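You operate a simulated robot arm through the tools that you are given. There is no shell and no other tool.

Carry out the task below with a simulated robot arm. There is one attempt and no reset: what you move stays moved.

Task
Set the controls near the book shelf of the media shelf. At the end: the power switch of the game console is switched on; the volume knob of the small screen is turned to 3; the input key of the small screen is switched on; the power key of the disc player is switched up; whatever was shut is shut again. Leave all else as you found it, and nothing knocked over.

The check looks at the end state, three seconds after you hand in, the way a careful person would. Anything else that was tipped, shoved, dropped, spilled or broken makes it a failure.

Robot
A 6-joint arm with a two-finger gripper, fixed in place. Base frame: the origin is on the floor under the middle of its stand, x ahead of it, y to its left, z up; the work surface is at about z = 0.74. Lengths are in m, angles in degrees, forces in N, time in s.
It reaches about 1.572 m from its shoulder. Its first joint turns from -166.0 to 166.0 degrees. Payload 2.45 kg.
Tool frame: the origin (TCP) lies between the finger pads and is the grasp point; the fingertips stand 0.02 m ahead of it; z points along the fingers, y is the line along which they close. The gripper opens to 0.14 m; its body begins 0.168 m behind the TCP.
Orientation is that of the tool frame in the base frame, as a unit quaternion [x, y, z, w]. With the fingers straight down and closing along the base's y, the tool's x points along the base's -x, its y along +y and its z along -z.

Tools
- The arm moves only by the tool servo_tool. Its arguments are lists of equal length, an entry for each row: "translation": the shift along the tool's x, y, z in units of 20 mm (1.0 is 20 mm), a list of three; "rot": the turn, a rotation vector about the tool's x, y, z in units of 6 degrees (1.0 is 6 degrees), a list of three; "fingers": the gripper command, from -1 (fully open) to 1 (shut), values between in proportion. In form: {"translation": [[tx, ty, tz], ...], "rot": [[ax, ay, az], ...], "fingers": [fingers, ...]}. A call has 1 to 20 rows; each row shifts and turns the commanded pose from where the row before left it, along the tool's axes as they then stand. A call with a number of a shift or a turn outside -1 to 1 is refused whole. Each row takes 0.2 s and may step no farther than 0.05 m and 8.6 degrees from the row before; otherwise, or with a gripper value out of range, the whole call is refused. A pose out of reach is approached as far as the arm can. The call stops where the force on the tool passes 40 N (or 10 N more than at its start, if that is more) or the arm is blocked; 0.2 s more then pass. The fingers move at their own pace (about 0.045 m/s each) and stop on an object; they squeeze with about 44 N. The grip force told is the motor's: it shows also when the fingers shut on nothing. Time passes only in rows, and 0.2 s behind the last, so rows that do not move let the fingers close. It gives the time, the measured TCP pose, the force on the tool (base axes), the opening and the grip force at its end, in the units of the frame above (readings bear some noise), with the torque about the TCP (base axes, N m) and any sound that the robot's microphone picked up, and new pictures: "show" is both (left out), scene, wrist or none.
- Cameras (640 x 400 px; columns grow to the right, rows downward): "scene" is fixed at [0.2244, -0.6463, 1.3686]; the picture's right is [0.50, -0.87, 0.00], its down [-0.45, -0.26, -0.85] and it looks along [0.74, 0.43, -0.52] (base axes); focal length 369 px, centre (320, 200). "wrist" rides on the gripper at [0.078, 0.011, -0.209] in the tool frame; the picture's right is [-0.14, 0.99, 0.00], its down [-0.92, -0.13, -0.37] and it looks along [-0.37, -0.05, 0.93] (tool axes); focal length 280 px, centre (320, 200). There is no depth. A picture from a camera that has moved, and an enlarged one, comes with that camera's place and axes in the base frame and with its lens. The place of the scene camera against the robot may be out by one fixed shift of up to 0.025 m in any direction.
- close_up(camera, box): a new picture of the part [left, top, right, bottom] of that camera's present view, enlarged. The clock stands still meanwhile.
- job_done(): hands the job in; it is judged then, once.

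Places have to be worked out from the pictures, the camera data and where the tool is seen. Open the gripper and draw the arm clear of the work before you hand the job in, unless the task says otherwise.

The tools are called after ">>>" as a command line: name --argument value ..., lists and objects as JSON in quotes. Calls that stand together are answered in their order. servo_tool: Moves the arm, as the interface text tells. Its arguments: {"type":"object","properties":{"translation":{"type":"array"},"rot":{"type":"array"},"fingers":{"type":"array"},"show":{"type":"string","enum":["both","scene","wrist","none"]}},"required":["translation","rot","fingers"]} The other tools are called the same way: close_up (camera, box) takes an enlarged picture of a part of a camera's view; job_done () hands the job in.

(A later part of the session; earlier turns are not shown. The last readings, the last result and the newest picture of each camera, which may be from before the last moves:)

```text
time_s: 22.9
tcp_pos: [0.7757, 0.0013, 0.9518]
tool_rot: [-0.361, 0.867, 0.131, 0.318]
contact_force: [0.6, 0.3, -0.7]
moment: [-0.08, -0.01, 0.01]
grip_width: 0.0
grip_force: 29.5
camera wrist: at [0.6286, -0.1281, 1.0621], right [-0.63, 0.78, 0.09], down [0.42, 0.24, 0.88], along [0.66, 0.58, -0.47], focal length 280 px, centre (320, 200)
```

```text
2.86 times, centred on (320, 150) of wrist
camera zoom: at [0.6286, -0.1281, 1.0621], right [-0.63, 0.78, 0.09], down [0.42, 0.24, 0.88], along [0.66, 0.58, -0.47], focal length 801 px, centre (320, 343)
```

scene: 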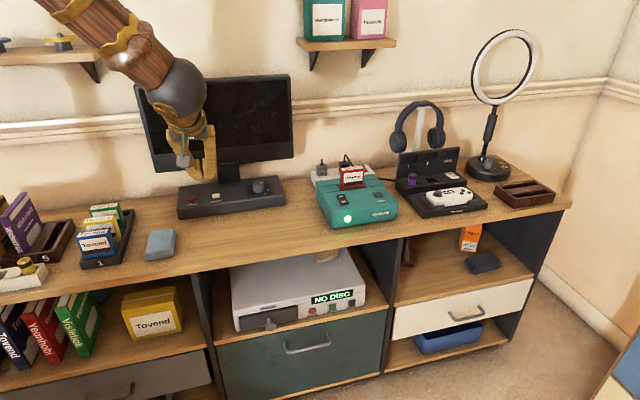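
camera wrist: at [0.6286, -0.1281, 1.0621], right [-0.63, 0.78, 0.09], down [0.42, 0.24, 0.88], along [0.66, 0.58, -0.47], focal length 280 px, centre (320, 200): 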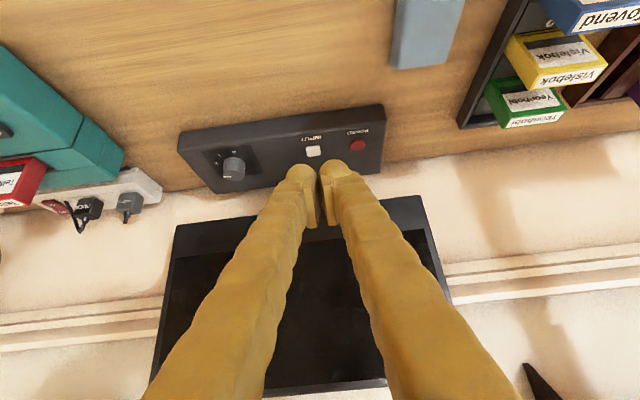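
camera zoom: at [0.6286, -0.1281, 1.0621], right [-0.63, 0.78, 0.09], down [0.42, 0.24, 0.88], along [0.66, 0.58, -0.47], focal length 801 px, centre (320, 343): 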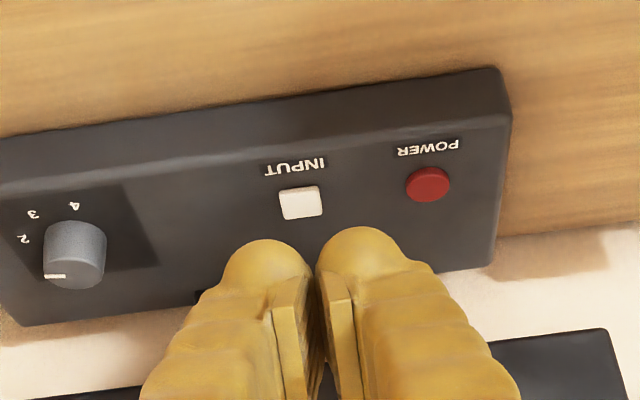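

The key now triangulates to about (0.893, 0.101, 0.786). I bring the right fingertip to about 3 cm above it.

>>> servo_tool --translation '[[-0.2332, 0.01, 0.8441], [-0.2332, 0.01, 0.8441], [-0.2332, 0.01, 0.8441], [-0.2332, 0.01, 0.8441], [-0.2332, 0.01, 0.8441], [-0.2332, 0.01, 0.8441], [-0.2332, 0.01, 0.8441], [-0.2332, 0.01, 0.8441], [-0.2332, 0.01, 0.8441], [-0.2332, 0.01, 0.8441], [-0.2332, 0.01, 0.8441]]' --rot '[[0, 0, 0], [0, 0, 0], [0, 0, 0], [0, 0, 0], [0, 0, 0], [0, 0, 0], [0, 0, 0], [0, 0, 0], [0, 0, 0], [0, 0, 0], [0, 0, 0]]' --fingers '[1, 1, 1, 1, 1, 1, 1, 1, 1, 1, 1]'

>>> close_up --camera "wrist" --box '[220, 80, 420, 220]'

>>> close_up --camera "scene" --box '[160, 130, 300, 230]'

```text
time_s: 25.3
tcp_pos: [0.8856, 0.115, 0.8414]
tool_rot: [-0.359, 0.868, 0.129, 0.317]
contact_force: [-0.5, -0.5, 0.1]
moment: [0.0, 0.01, 0.0]
grip_width: 0.0
grip_force: 29.3
camera wrist: at [0.7394, -0.0136, 0.9522], right [-0.62, 0.78, 0.09], down [0.42, 0.24, 0.88], along [0.66, 0.58, -0.48], focal length 280 px, centre (320, 200)
```

scene: 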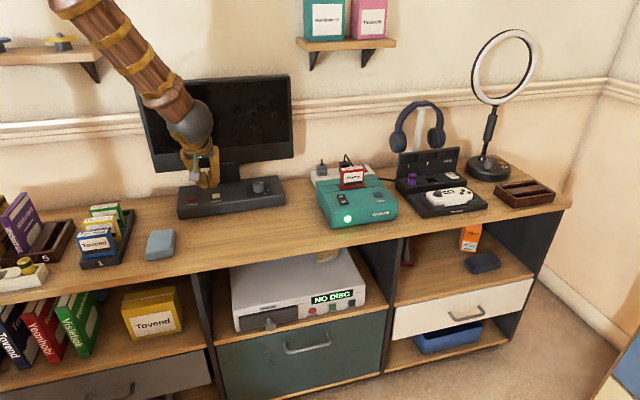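
wrist: 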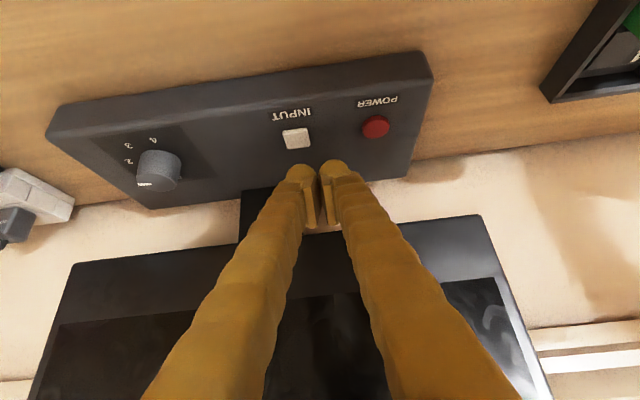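

```text
2.86 times, centred on (320, 150) of wrist
camera zoom: at [0.7394, -0.0136, 0.9522], right [-0.62, 0.78, 0.09], down [0.42, 0.24, 0.88], along [0.66, 0.58, -0.48], focal length 801 px, centre (320, 343)
```

zoom: 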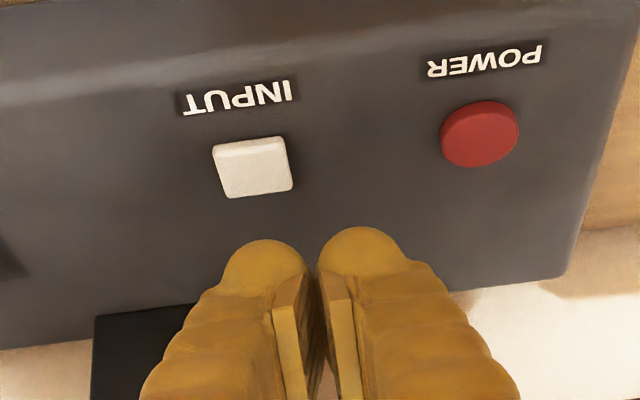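

```text
4.00 times, centred on (230, 180) of scene
camera zoom: at [0.2244, -0.6463, 1.3686], right [0.5, -0.87, 0.0], down [-0.45, -0.26, -0.85], along [0.74, 0.43, -0.52], focal length 1475 px, centre (680, 280)
```

zoom: 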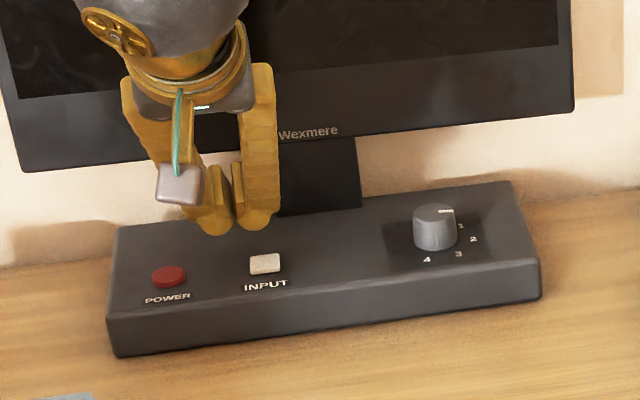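

Both views put the fingertip over the INPUT key, about 29 mm above it. I descend 24 mm fast and then in 1.5 mm steps, stopping on contact force.

>>> servo_tool --translation '[[0.1286, 0, 0.1532], [0.1286, 0, 0.1532], [0.1286, 0, 0.1532], [0.1286, 0, 0.1532], [0.1286, 0, 0.1532], [0.1286, 0, 0.1532], [0.0482, 0, 0.0575], [0.0482, 0, 0.0575], [0.0482, 0, 0.0575]]' --rot '[[0, 0, 0], [0, 0, 0], [0, 0, 0], [0, 0, 0], [0, 0, 0], [0, 0, 0], [0, 0, 0], [0, 0, 0], [0, 0, 0]]' --fingers '[1, 1, 1, 1, 1, 1, 1, 1, 1]'

>>> close_up --camera "wrist" --box '[220, 80, 420, 220]'

>>> close_up --camera "scene" --box '[180, 150, 270, 220]'

```text
time_s: 27.3
tcp_pos: [0.8852, 0.1145, 0.8137]
tool_rot: [-0.36, 0.868, 0.13, 0.317]
contact_force: [0.5, 0.5, 0.4]
moment: [0.0, 0.02, 0.01]
grip_width: 0.0
grip_force: 29.9
camera wrist: at [0.7398, -0.0138, 0.9235], right [-0.63, 0.78, 0.09], down [0.42, 0.24, 0.88], along [0.66, 0.58, -0.48], focal length 280 px, centre (320, 200)
```

scene: 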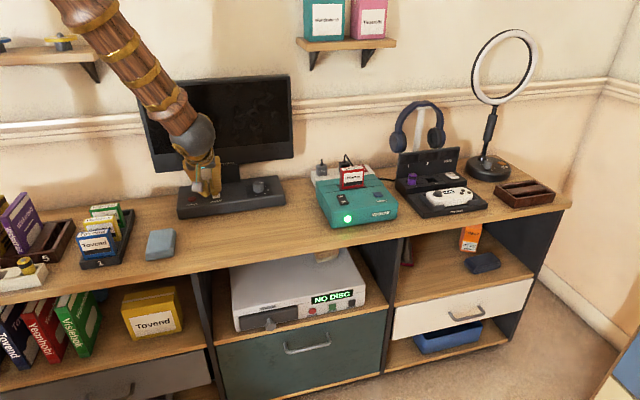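
wrist: 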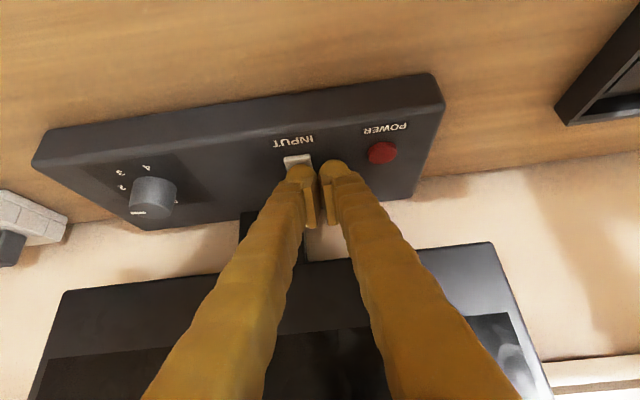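

```text
2.86 times, centred on (320, 150) of wrist
camera zoom: at [0.7398, -0.0138, 0.9235], right [-0.63, 0.78, 0.09], down [0.42, 0.24, 0.88], along [0.66, 0.58, -0.48], focal length 801 px, centre (320, 343)
```

zoom: 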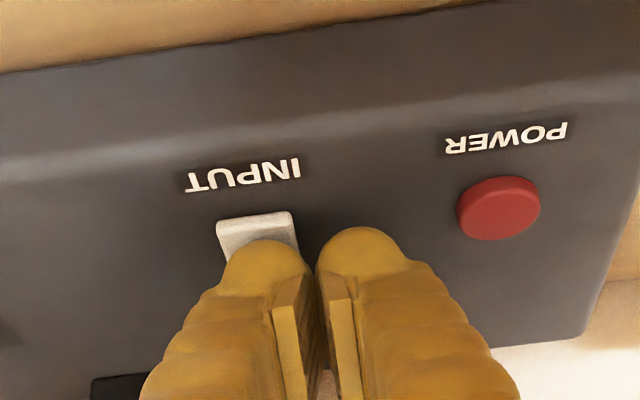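

```text
5.71 times, centred on (225, 185) of scene
camera zoom: at [0.2244, -0.6463, 1.3686], right [0.5, -0.87, 0.0], down [-0.45, -0.26, -0.85], along [0.74, 0.43, -0.52], focal length 2108 px, centre (863, 286)
```

zoom: 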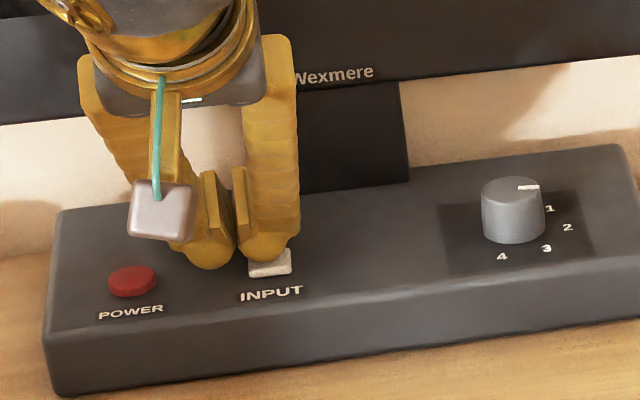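

The fingertip is just touching height over the key with no force yet. I press on in 1 mm steps.

>>> servo_tool --translation '[[0.0321, 0, 0.0383], [0.0321, 0, 0.0383], [0.0321, 0, 0.0383], [0.0321, 0, 0.0383], [0.0321, 0, 0.0383]]' --rot '[[0, 0, 0], [0, 0, 0], [0, 0, 0], [0, 0, 0], [0, 0, 0]]' --fingers '[1, 1, 1, 1, 1]'

>>> close_up --camera "scene" --box '[180, 150, 270, 220]'

```text
time_s: 28.5
tcp_pos: [0.8877, 0.1161, 0.8081]
tool_rot: [-0.359, 0.868, 0.129, 0.317]
contact_force: [0.3, -0.1, 1.1]
moment: [0.01, -0.02, 0.04]
grip_width: 0.0
grip_force: 29.6
heard: click
camera wrist: at [0.7406, -0.0132, 0.9185], right [-0.63, 0.78, 0.09], down [0.42, 0.24, 0.88], along [0.66, 0.58, -0.48], focal length 280 px, centre (320, 200)
```

scene: 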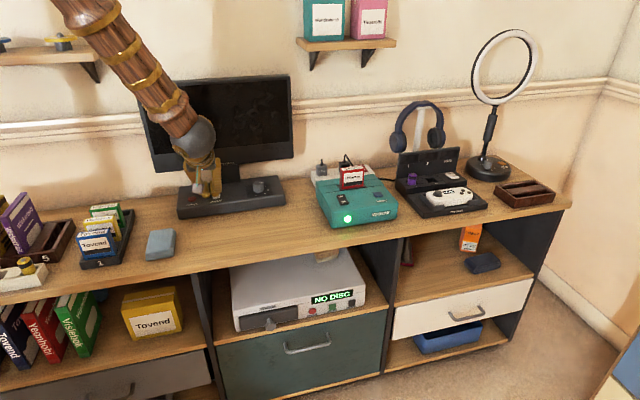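
wrist: 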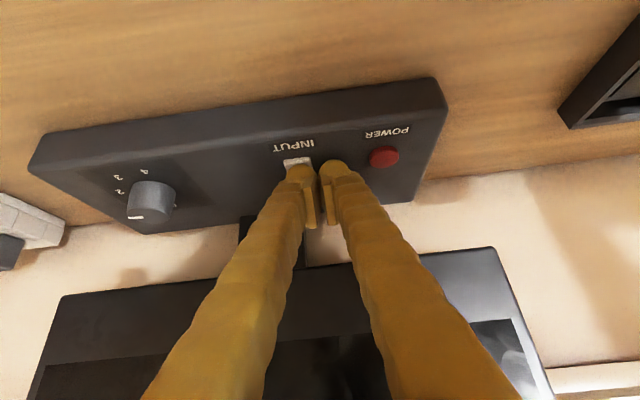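

```text
5.71 times, centred on (225, 185) of scene
camera zoom: at [0.2244, -0.6463, 1.3686], right [0.5, -0.87, 0.0], down [-0.45, -0.26, -0.85], along [0.74, 0.43, -0.52], focal length 2108 px, centre (863, 286)
```

zoom: 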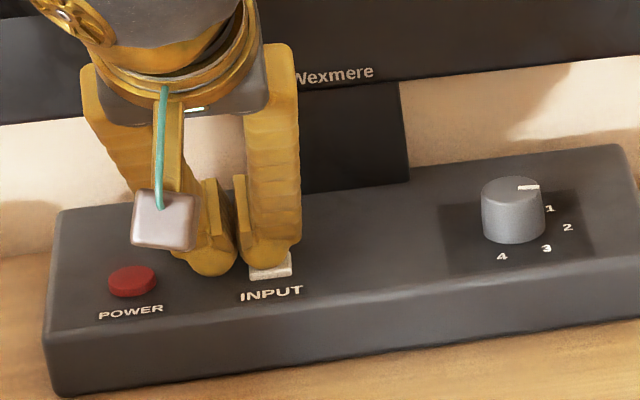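

A click was heard, so the key has actuated. I lift off and look at the key's state.

>>> servo_tool --translation '[[-0.128, 0, -0.153], [-0.257, 0, -0.3064], [-0.257, 0, -0.3064], [-0.257, 0, -0.3064], [-0.257, 0, -0.3064], [-0.257, 0, -0.3064]]' --rot '[[0, 0, 0], [0, 0, 0], [0, 0, 0], [0, 0, 0], [0, 0, 0], [0, 0, 0]]' --fingers '[1, 1, 1, 1, 1, 1]'

>>> close_up --camera "scene" --box '[180, 150, 270, 220]'

>>> close_up --camera "wrist" --box '[220, 50, 420, 190]'

```text
time_s: 29.9
tcp_pos: [0.8871, 0.115, 0.8512]
tool_rot: [-0.36, 0.868, 0.131, 0.317]
contact_force: [1.1, 0.8, -0.9]
moment: [0.03, 0.0, 0.0]
grip_width: 0.0
grip_force: 29.3
camera wrist: at [0.7406, -0.0145, 0.9621], right [-0.63, 0.78, 0.09], down [0.42, 0.24, 0.88], along [0.66, 0.58, -0.48], focal length 280 px, centre (320, 200)
```

scene: 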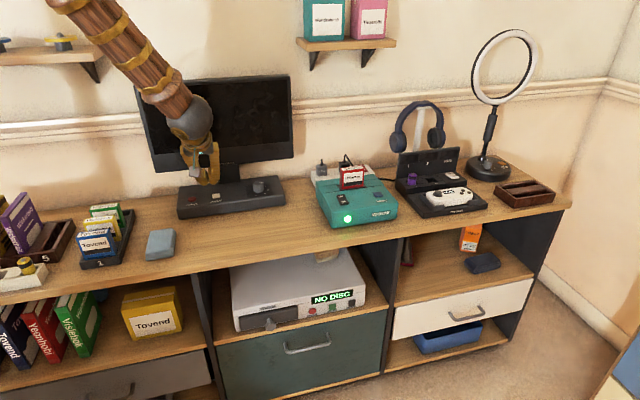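
wrist: 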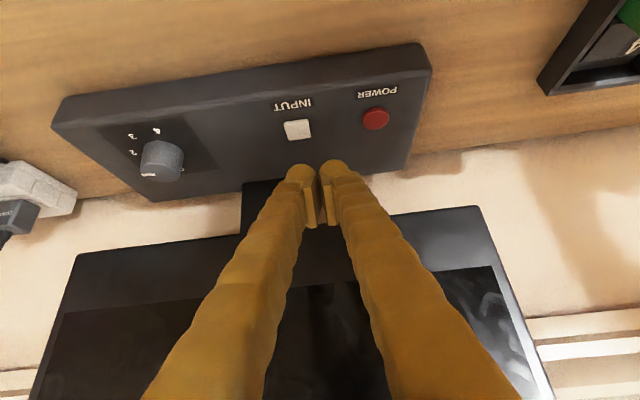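

```text
5.71 times, centred on (225, 185) of scene
camera zoom: at [0.2244, -0.6463, 1.3686], right [0.5, -0.87, 0.0], down [-0.45, -0.26, -0.85], along [0.74, 0.43, -0.52], focal length 2108 px, centre (863, 286)
```

zoom: 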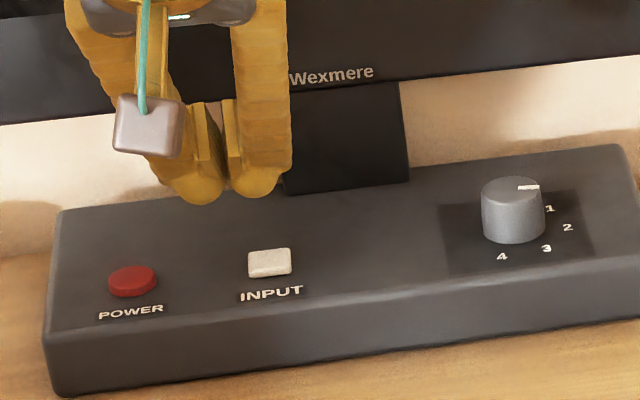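

```text
2.86 times, centred on (320, 120) of wrist
camera zoom: at [0.7406, -0.0145, 0.9621], right [-0.63, 0.78, 0.09], down [0.42, 0.24, 0.88], along [0.66, 0.58, -0.48], focal length 801 px, centre (320, 429)
```

zoom: 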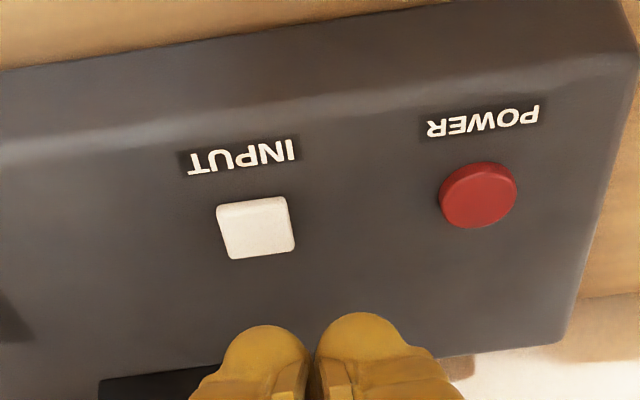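

I zoom tightly on the INPUT key to tell whether it latched down.

>>> close_up --camera "wrist" --box '[275, 110, 325, 145]'

>>> close_up --camera "wrist" --box '[350, 90, 400, 135]'

>>> close_up --camera "scene" --box '[195, 185, 235, 210]'

```text
11.43 times, centred on (300, 128) of wrist
camera zoom: at [0.7406, -0.0145, 0.9621], right [-0.63, 0.78, 0.09], down [0.42, 0.24, 0.88], along [0.66, 0.58, -0.48], focal length 3204 px, centre (549, 1029)
```

zoom: 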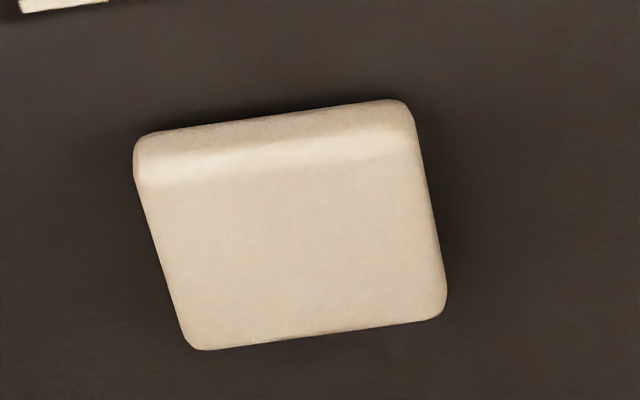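

```text
8.89 times, centred on (375, 112) of wrist
camera zoom: at [0.7406, -0.0145, 0.9621], right [-0.63, 0.78, 0.09], down [0.42, 0.24, 0.88], along [0.66, 0.58, -0.48], focal length 2492 px, centre (-169, 978)
```

zoom: 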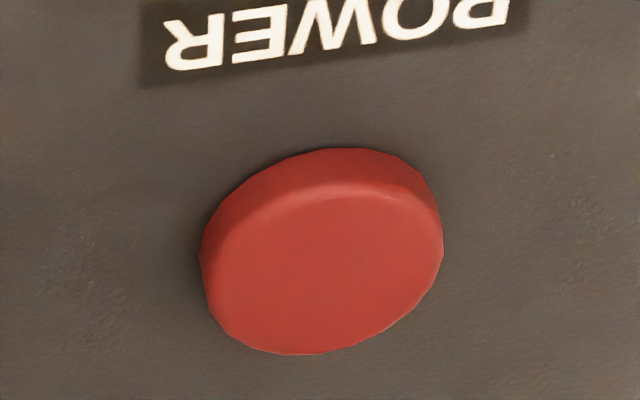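

```text
16.00 times, centred on (215, 198) of scene
camera zoom: at [0.2244, -0.6463, 1.3686], right [0.5, -0.87, 0.0], down [-0.45, -0.26, -0.85], along [0.74, 0.43, -0.52], focal length 5901 px, centre (2000, 240)
```

zoom: 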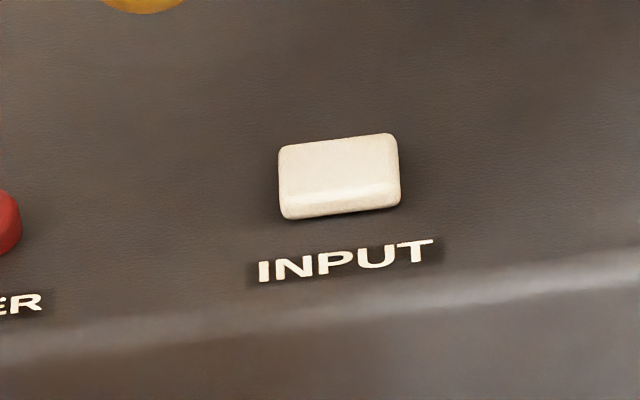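

To compare with the picture from before the press, I take the same crops again.

>>> close_up --camera "scene" --box '[180, 170, 300, 220]'

>>> close_up --camera "scene" --box '[160, 150, 320, 250]'

```text
5.33 times, centred on (240, 195) of scene
camera zoom: at [0.2244, -0.6463, 1.3686], right [0.5, -0.87, 0.0], down [-0.45, -0.26, -0.85], along [0.74, 0.43, -0.52], focal length 1967 px, centre (747, 227)
```

zoom: 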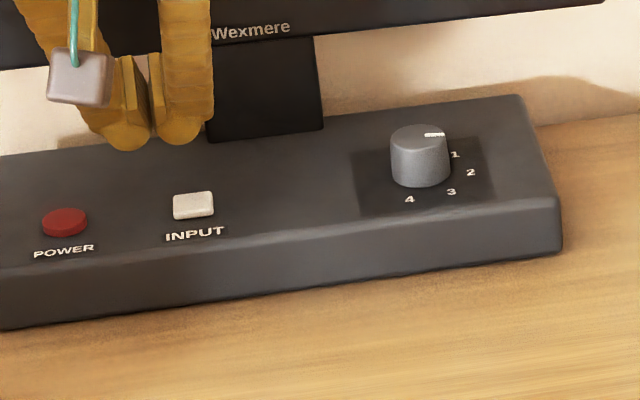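

```text
4.00 times, centred on (240, 200) of scene
camera zoom: at [0.2244, -0.6463, 1.3686], right [0.5, -0.87, 0.0], down [-0.45, -0.26, -0.85], along [0.74, 0.43, -0.52], focal length 1475 px, centre (640, 200)
```

zoom: 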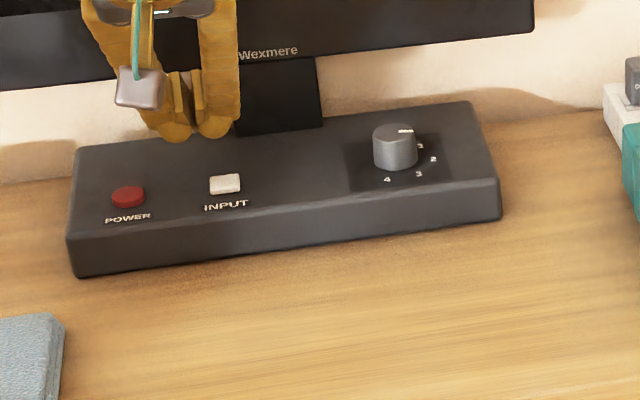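

The key looks the same height as before, so I check the screen itself for any sign of a state change.

>>> close_up --camera "scene" --box '[125, 65, 305, 190]'

>>> close_up --camera "wrist" --box '[40, 40, 240, 200]'

```text
3.20 times, centred on (215, 128) of scene
camera zoom: at [0.2244, -0.6463, 1.3686], right [0.5, -0.87, 0.0], down [-0.45, -0.26, -0.85], along [0.74, 0.43, -0.52], focal length 1180 px, centre (656, 432)
```

zoom: 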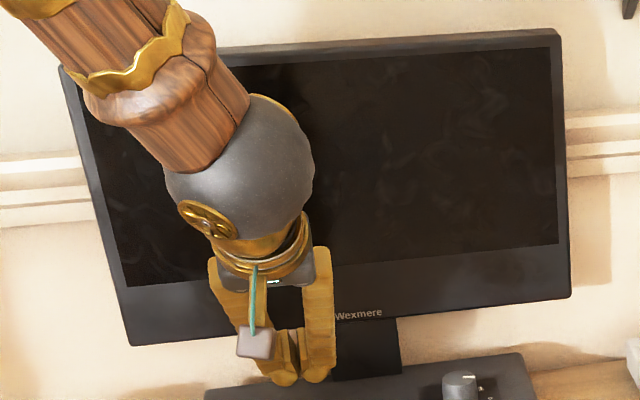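

```text
2.50 times, centred on (140, 120) of wrist
camera zoom: at [0.7406, -0.0145, 0.9621], right [-0.63, 0.78, 0.09], down [0.42, 0.24, 0.88], along [0.66, 0.58, -0.48], focal length 701 px, centre (770, 400)
```

zoom: 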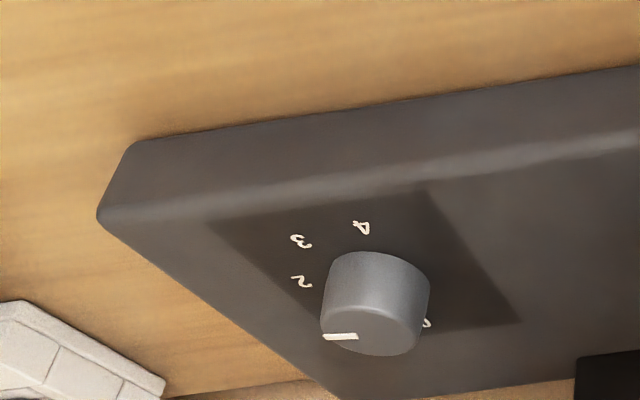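

The screen is dark either way. I zoom hard on the disc player's keys to compare how far each stands out.

>>> close_up --camera "scene" --box '[305, 302, 325, 318]'

>>> close_up --camera "scene" --box '[325, 298, 345, 314]'

>>> close_up --camera "scene" --box '[345, 294, 365, 310]'

>>> close_up --camera "scene" --box '[180, 185, 200, 201]'

>>> close_up --camera "scene" --box '[206, 187, 226, 203]'

```text
16.00 times, centred on (315, 310) of scene
camera zoom: at [0.2244, -0.6463, 1.3686], right [0.5, -0.87, 0.0], down [-0.45, -0.26, -0.85], along [0.74, 0.43, -0.52], focal length 5901 px, centre (400, -1560)
```

zoom: 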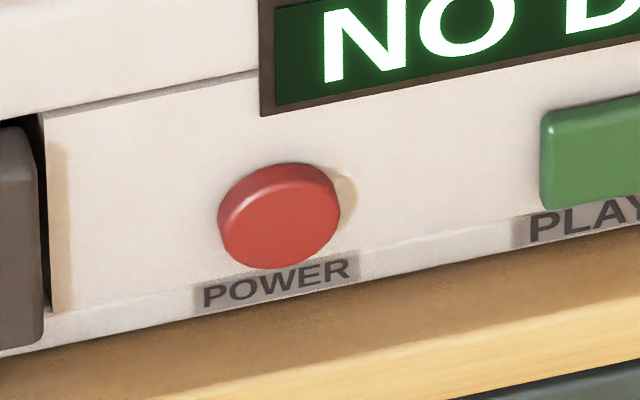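

```text
16.00 times, centred on (335, 306) of scene
camera zoom: at [0.2244, -0.6463, 1.3686], right [0.5, -0.87, 0.0], down [-0.45, -0.26, -0.85], along [0.74, 0.43, -0.52], focal length 5901 px, centre (80, -1496)
```

zoom: 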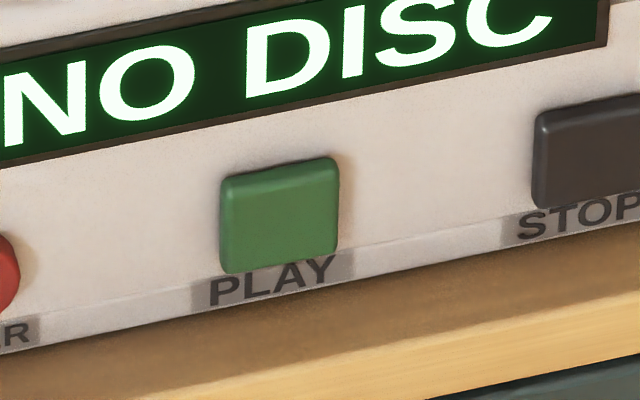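

```text
16.00 times, centred on (355, 302) of scene
camera zoom: at [0.2244, -0.6463, 1.3686], right [0.5, -0.87, 0.0], down [-0.45, -0.26, -0.85], along [0.74, 0.43, -0.52], focal length 5901 px, centre (-240, -1432)
```

zoom: 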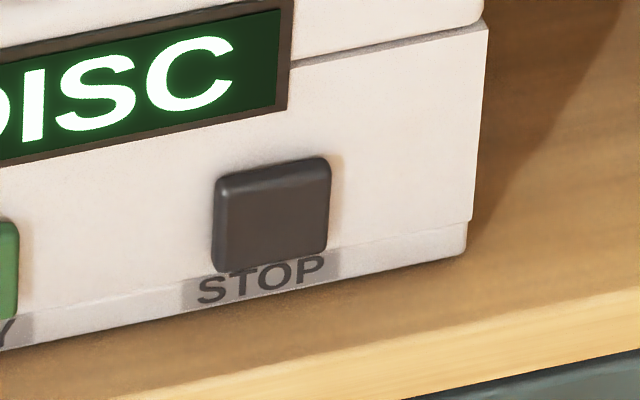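

```text
16.00 times, centred on (190, 193) of scene
camera zoom: at [0.2244, -0.6463, 1.3686], right [0.5, -0.87, 0.0], down [-0.45, -0.26, -0.85], along [0.74, 0.43, -0.52], focal length 5901 px, centre (2400, 312)
```

zoom: 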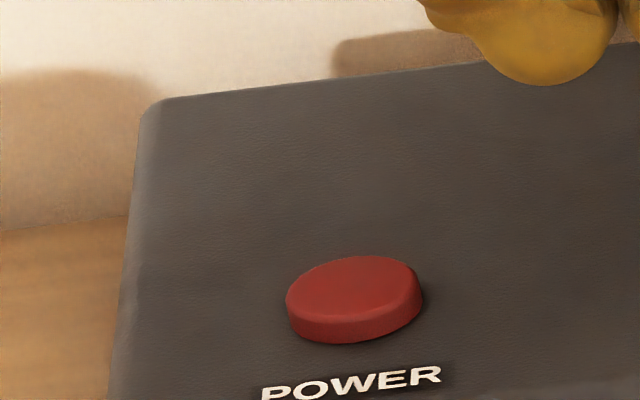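

```text
16.00 times, centred on (216, 195) of scene
camera zoom: at [0.2244, -0.6463, 1.3686], right [0.5, -0.87, 0.0], down [-0.45, -0.26, -0.85], along [0.74, 0.43, -0.52], focal length 5901 px, centre (1984, 280)
```

zoom: 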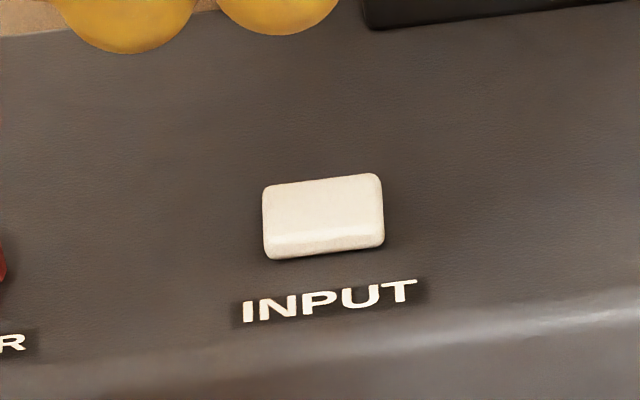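

The key's visible side looks thinner than before (roughly 4 mm against 6 mm), which fits a latched key; I'll verify from a better angle later. Now for the knob I raise and back off, reduce the pitch to 20°, yaw 35° ahead of the turn and part the fingers to about 7 cm.

>>> servo_tool --translation '[[-0.1525, 0, -0.96], [-0.1525, 0, -0.96], [-0.1525, 0, -0.96], [-0.1525, 0, -0.96], [-0.1525, 0, -0.96], [-0.1525, 0, -0.96], [0, 0, 0], [0, 0, 0], [0, 0, 0], [0, 0, 0], [0, 0, 0], [0, 0, 0], [0, 0, 0], [0, 0, 0], [0, 0, 0], [0, 0, 0]]' --rot '[[0, 0, 0], [0, 0, 0], [0, 0, 0], [0, 0, 0], [0, 0, 0], [0, 0, 0], [0, 0.8333, 0], [0, 0.8333, 0], [0, 0.8333, 0], [0, 0.8333, 0], [-0.3325, 0, -0.9135], [-0.3325, 0, -0.9135], [-0.3325, 0, -0.9135], [-0.3325, 0, -0.9135], [-0.3325, 0, -0.9135], [-0.3325, 0, -0.9135]]' --fingers '[1, 1, 1, 1, 1, 1, -0.07, -0.07, -0.07, -0.07, -0.07, -0.07, -0.07, -0.07, -0.07, -0.07]'

>>> close_up --camera "wrist" --box '[180, 80, 480, 268]'

```text
time_s: 33.3
tcp_pos: [0.8441, 0.0717, 0.951]
tool_rot: [-0.634, 0.753, 0.112, 0.134]
contact_force: [0.1, -0.1, -0.1]
moment: [0.01, 0.0, -0.02]
grip_width: 0.075
grip_force: 0.1
camera wrist: at [0.8062, -0.0681, 1.1216], right [-0.95, 0.3, 0.04], down [0.25, 0.71, 0.66], along [0.17, 0.64, -0.75], focal length 280 px, centre (320, 200)
```

scene: 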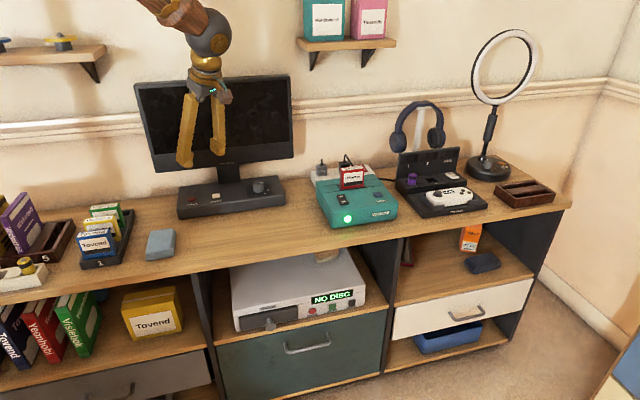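
wrist: 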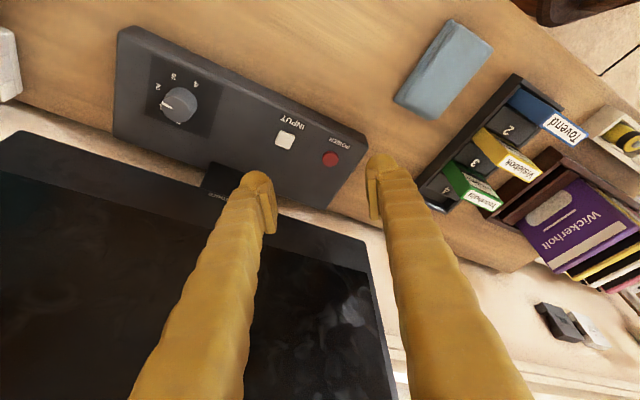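

```text
2.13 times, centred on (330, 174) of wrist
camera zoom: at [0.8062, -0.0681, 1.1216], right [-0.95, 0.3, 0.04], down [0.25, 0.71, 0.66], along [0.17, 0.64, -0.75], focal length 597 px, centre (299, 255)
```

zoom: 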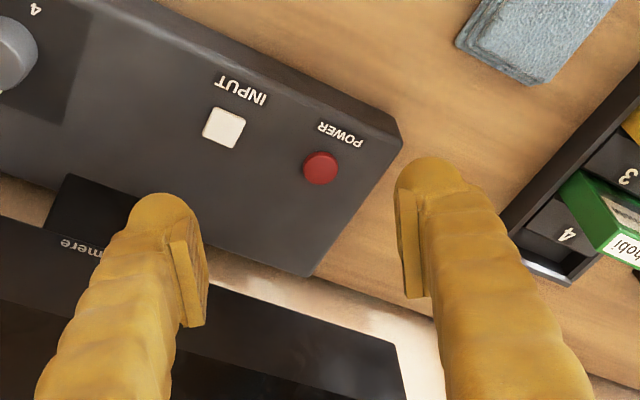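

The tool is oriented and open 75 mm. I zoom on the knob from here to refine its centre.

>>> close_up --camera "wrist" --box '[130, 50, 230, 140]'

>>> close_up --camera "wrist" --box '[260, 110, 360, 180]'

```text
4.44 times, centred on (180, 95) of wrist
camera zoom: at [0.8062, -0.0681, 1.1216], right [-0.95, 0.3, 0.04], down [0.25, 0.71, 0.66], along [0.17, 0.64, -0.75], focal length 1246 px, centre (942, 667)
```

zoom: 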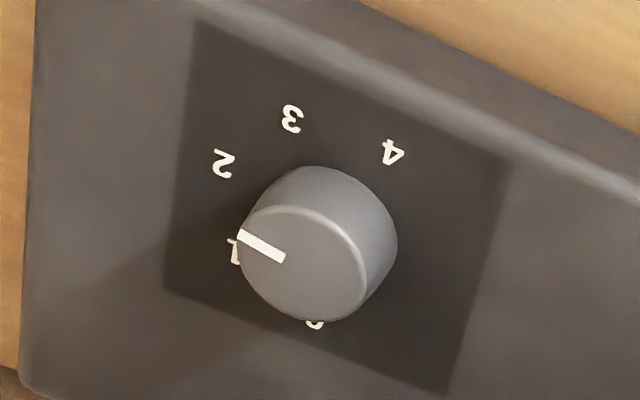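

```text
5.71 times, centred on (310, 145) of wrist
camera zoom: at [0.8062, -0.0681, 1.1216], right [-0.95, 0.3, 0.04], down [0.25, 0.71, 0.66], along [0.17, 0.64, -0.75], focal length 1602 px, centre (377, 514)
```

zoom: 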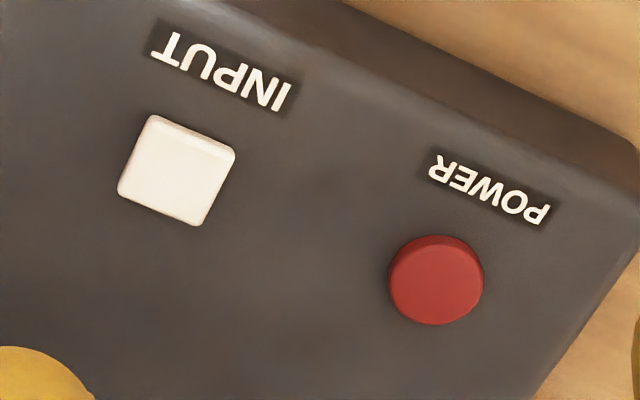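

The knob centre comes out near (0.992, 0.017), its pointer still on 2. I move to hover above it with the fingers astride.

>>> servo_tool --translation '[[0.2956, -0.97, 0.4313], [0.2956, -0.97, 0.4313], [0.2956, -0.97, 0.4313], [0.2956, -0.97, 0.4313], [0.2956, -0.97, 0.4313], [0.2956, -0.97, 0.4313], [0.2956, -0.97, 0.4313], [0.2956, -0.97, 0.4313]]' --rot '[[0, 0, 0], [0, 0, 0], [0, 0, 0], [0, 0, 0], [0, 0, 0], [0, 0, 0], [0, 0, 0], [0, 0, 0]]' --fingers '[-0.07, -0.07, -0.07, -0.07, -0.07, -0.07, -0.07, -0.07]'

>>> close_up --camera "wrist" --box '[220, 80, 420, 220]'

>>> close_up --camera "scene" --box '[200, 120, 320, 220]'

```text
time_s: 35.1
tcp_pos: [0.994, 0.0266, 0.8717]
tool_rot: [-0.633, 0.755, 0.111, 0.134]
contact_force: [0.0, 0.6, -0.3]
moment: [0.02, 0.0, 0.02]
grip_width: 0.0749
grip_force: 0.2
camera wrist: at [0.9561, -0.1141, 1.0401], right [-0.95, 0.3, 0.04], down [0.25, 0.71, 0.66], along [0.17, 0.64, -0.75], focal length 280 px, centre (320, 200)
```

scene: 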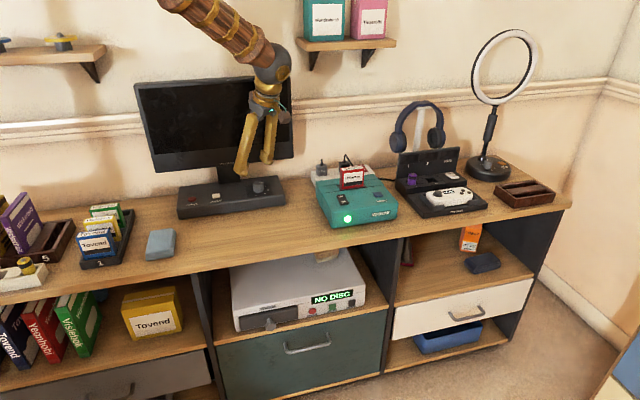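
wrist: 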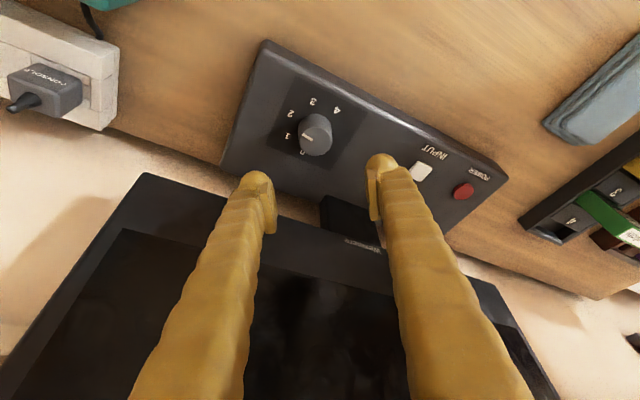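

```text
2.86 times, centred on (320, 150) of wrist
camera zoom: at [0.9561, -0.1141, 1.0401], right [-0.95, 0.3, 0.04], down [0.25, 0.71, 0.66], along [0.17, 0.64, -0.75], focal length 801 px, centre (320, 343)
```

zoom: 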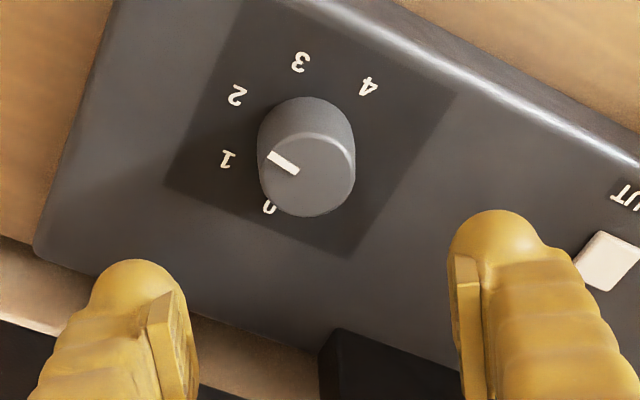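

```text
4.00 times, centred on (260, 170) of scene
camera zoom: at [0.2244, -0.6463, 1.3686], right [0.5, -0.87, 0.0], down [-0.45, -0.26, -0.85], along [0.74, 0.43, -0.52], focal length 1475 px, centre (560, 320)
```

zoom: 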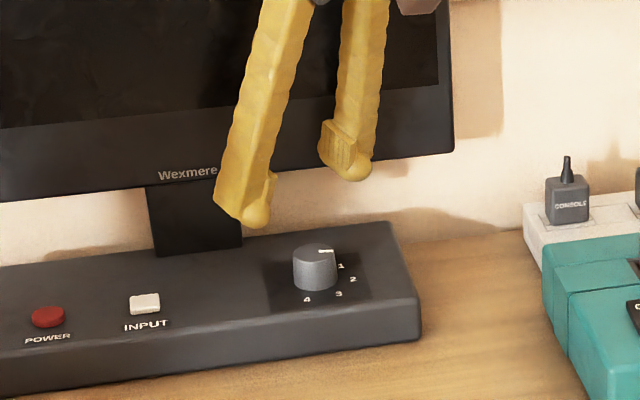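

Knob centre refined to about (0.990, 0.018), centred between the fingers to within a millimetre. I descend 60 mm, leaving about 1 cm above the base plate.

>>> servo_tool --translation '[[0.171, 0.008, 0.47], [0.171, 0.008, 0.47], [0.171, 0.008, 0.47], [0.171, 0.008, 0.47], [0.171, 0.008, 0.47], [0.171, 0.008, 0.47]]' --rot '[[0, 0, 0], [0, 0, 0], [0, 0, 0], [0, 0, 0], [0, 0, 0], [0, 0, 0]]' --fingers '[-0.07, -0.07, -0.07, -0.07, -0.07, -0.07]'

>>> close_up --camera "wrist" --box '[220, 120, 420, 260]'

>>> close_up --camera "scene" --box '[220, 140, 310, 210]'

```text
time_s: 36.5
tcp_pos: [0.9933, 0.0262, 0.81]
tool_rot: [-0.633, 0.755, 0.111, 0.133]
contact_force: [0.2, -0.4, -0.6]
moment: [0.03, -0.01, -0.01]
grip_width: 0.0749
grip_force: 0.0
camera wrist: at [0.9553, -0.1145, 0.9811], right [-0.95, 0.3, 0.04], down [0.25, 0.71, 0.66], along [0.17, 0.64, -0.75], focal length 280 px, centre (320, 200)
```

scene: 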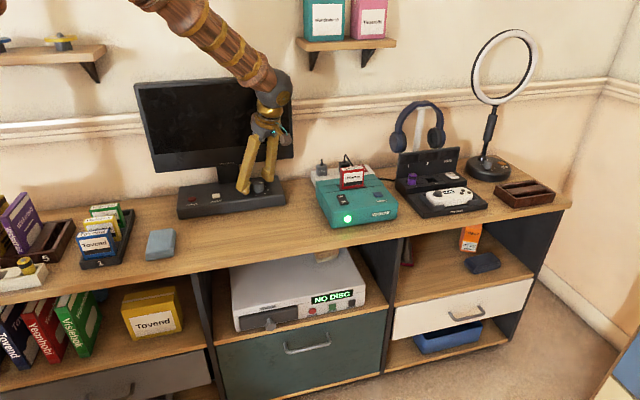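
wrist: 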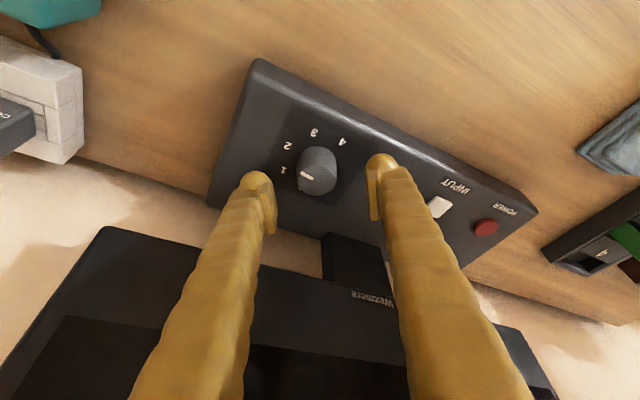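

```text
2.86 times, centred on (320, 190) of wrist
camera zoom: at [0.9553, -0.1145, 0.9811], right [-0.95, 0.3, 0.04], down [0.25, 0.71, 0.66], along [0.17, 0.64, -0.75], focal length 801 px, centre (320, 229)
```

zoom: 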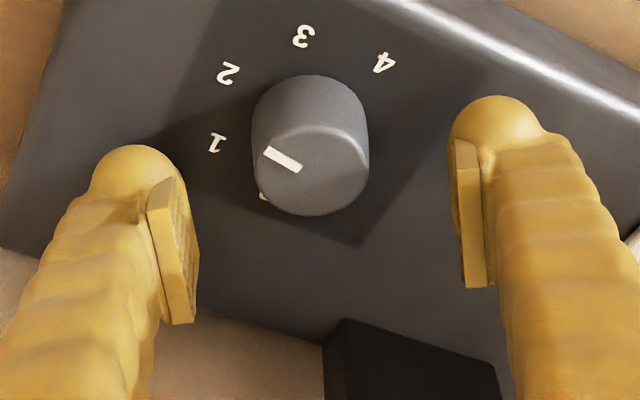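

```text
5.71 times, centred on (265, 175) of scene
camera zoom: at [0.2244, -0.6463, 1.3686], right [0.5, -0.87, 0.0], down [-0.45, -0.26, -0.85], along [0.74, 0.43, -0.52], focal length 2108 px, centre (634, 343)
```

zoom: 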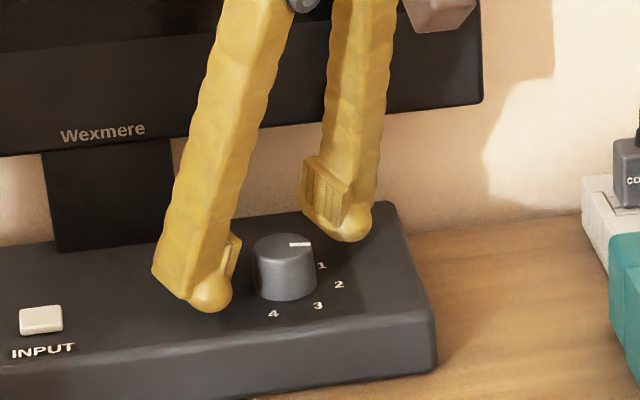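

The knob sits centred between the fingers. I go 4 mm lower in 1 mm steps to get a better hold, watching the force.

>>> servo_tool --translation '[[0.0171, 0, 0.047], [0.0171, 0, 0.047], [0.0171, 0, 0.047], [0.0171, 0, 0.047]]' --rot '[[0, 0, 0], [0, 0, 0], [0, 0, 0], [0, 0, 0]]' --fingers '[-0.07, -0.07, -0.07, -0.07]' --show "none"

```text
time_s: 37.5
tcp_pos: [0.9923, 0.0255, 0.8066]
tool_rot: [-0.633, 0.755, 0.111, 0.134]
contact_force: [-0.1, 0.7, -0.2]
moment: [-0.01, -0.02, 0.01]
grip_width: 0.0751
grip_force: 0.1
```

No contact below. I close the fingers on the knob, holding the arm still.

>>> servo_tool --translation '[[0, 0, 0], [0, 0, 0], [0, 0, 0], [0, 0, 0], [0, 0, 0]]' --rot '[[0, 0, 0], [0, 0, 0], [0, 0, 0], [0, 0, 0], [0, 0, 0]]' --fingers '[0.36, 0.36, 0.6, 1, 1]'

>>> close_up --camera "wrist" --box '[220, 120, 420, 260]'

>>> close_up --camera "scene" --box '[220, 140, 310, 210]'

```text
time_s: 38.7
tcp_pos: [0.9923, 0.0241, 0.8065]
tool_rot: [-0.633, 0.755, 0.11, 0.134]
contact_force: [19.4, -2.3, -6.2]
moment: [-0.1, -0.27, 0.18]
grip_width: 0.0307
grip_force: 39.3
camera wrist: at [0.9553, -0.1155, 0.9774], right [-0.95, 0.3, 0.04], down [0.25, 0.71, 0.66], along [0.17, 0.64, -0.75], focal length 280 px, centre (320, 200)
```

scene: 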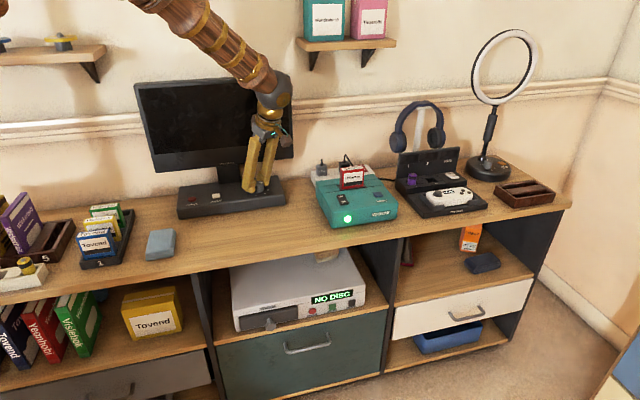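
wrist: 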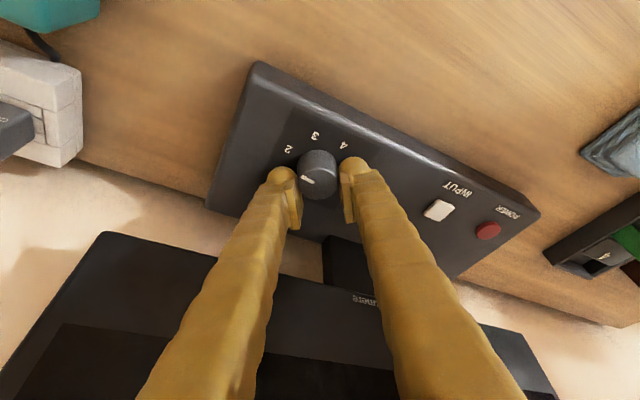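

```text
2.86 times, centred on (320, 190) of wrist
camera zoom: at [0.9553, -0.1155, 0.9774], right [-0.95, 0.3, 0.04], down [0.25, 0.71, 0.66], along [0.17, 0.64, -0.75], focal length 801 px, centre (320, 229)
```

zoom: 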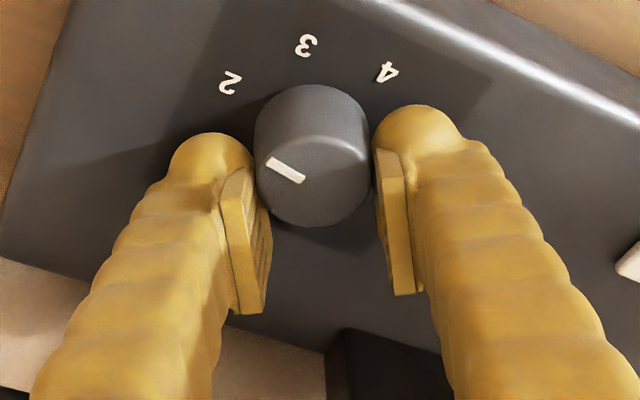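

```text
5.71 times, centred on (265, 175) of scene
camera zoom: at [0.2244, -0.6463, 1.3686], right [0.5, -0.87, 0.0], down [-0.45, -0.26, -0.85], along [0.74, 0.43, -0.52], focal length 2108 px, centre (634, 343)
```

zoom: 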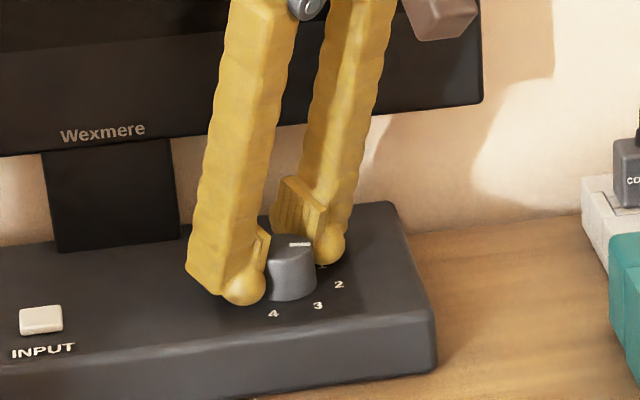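

The knob is held (30.7 mm across), with about 19 N of sideways force, so I'm slightly off centre. I shift 1 mm toward +x to relieve it before turning.

>>> servo_tool --translation '[[0, -0.04, 0], [0, 0, 0]]' --rot '[[0, 0, 0], [0, 0, 0]]' --fingers '[1, 1]' --show "none"

```text
time_s: 39.3
tcp_pos: [0.9927, 0.0252, 0.8064]
tool_rot: [-0.633, 0.755, 0.111, 0.134]
contact_force: [14.2, -7.9, -3.7]
moment: [-0.14, -0.18, 0.15]
grip_width: 0.0307
grip_force: 45.3
```

>>> servo_tool --translation '[[0, -0.06, 0], [0, 0, 0]]' --rot '[[0, 0, 0], [0, 0, 0]]' --fingers '[1, 1]' --show "none"

```text
time_s: 39.9
tcp_pos: [0.9929, 0.0248, 0.8062]
tool_rot: [-0.633, 0.755, 0.11, 0.134]
contact_force: [-4.8, -18.7, -0.7]
moment: [-0.27, 0.07, -0.02]
grip_width: 0.0305
grip_force: 44.9
```

The squeeze is steady at about 45 N. I start the turn: 25° clockwise (seen from above) about the knob's axis, then check.

>>> servo_tool --translation '[[0, -0.035, 0], [0, -0.035, 0], [0, -0.035, 0], [0, -0.035, 0]]' --rot '[[0.3562, 0, 0.9789], [0.3562, 0, 0.9789], [0.3562, 0, 0.9789], [0.3562, 0, 0.9789]]' --fingers '[1, 1, 1, 1]'

>>> close_up --camera "wrist" --box '[220, 120, 420, 260]'

>>> close_up --camera "scene" --box '[220, 140, 310, 210]'

```text
time_s: 40.9
tcp_pos: [0.9976, 0.0237, 0.8067]
tool_rot: [-0.454, 0.874, 0.079, 0.155]
contact_force: [10.9, -17.0, -6.0]
moment: [-0.17, -0.21, 0.18]
grip_width: 0.0302
grip_force: 45.2
camera wrist: at [0.9036, -0.0874, 0.9774], right [-0.73, 0.68, 0.04], down [0.53, 0.53, 0.66], along [0.43, 0.51, -0.75], focal length 280 px, centre (320, 200)
```

scene: 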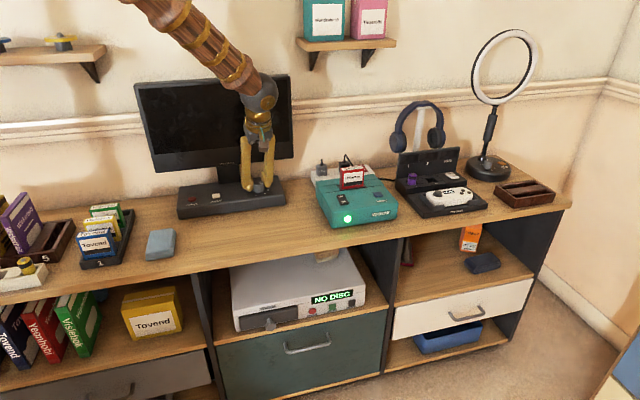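
wrist: 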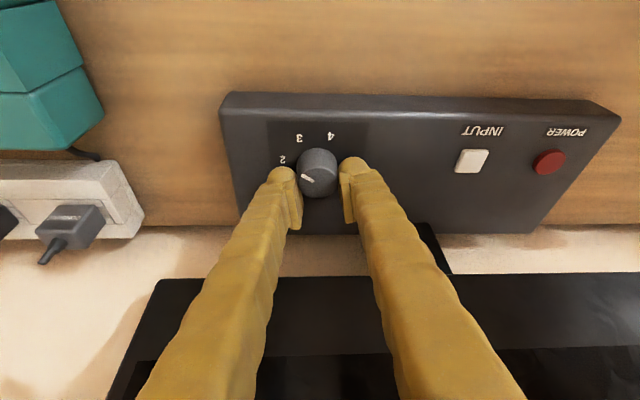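

```text
2.86 times, centred on (320, 190) of wrist
camera zoom: at [0.9036, -0.0874, 0.9774], right [-0.73, 0.68, 0.04], down [0.53, 0.53, 0.66], along [0.43, 0.51, -0.75], focal length 801 px, centre (320, 229)
```

zoom: 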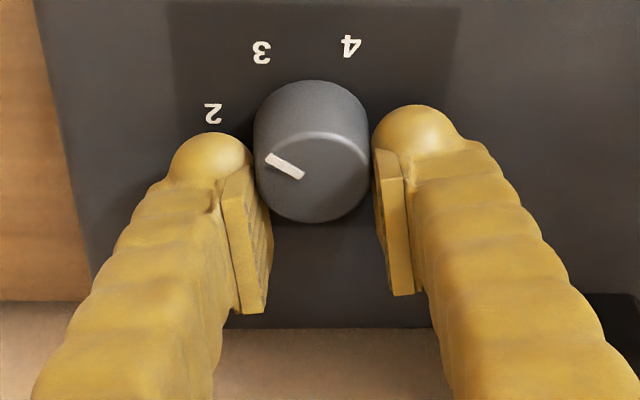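

```text
5.71 times, centred on (265, 175) of scene
camera zoom: at [0.2244, -0.6463, 1.3686], right [0.5, -0.87, 0.0], down [-0.45, -0.26, -0.85], along [0.74, 0.43, -0.52], focal length 2108 px, centre (634, 343)
```

zoom: 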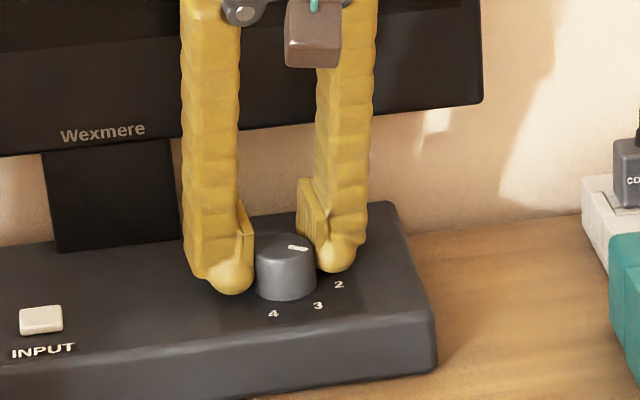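

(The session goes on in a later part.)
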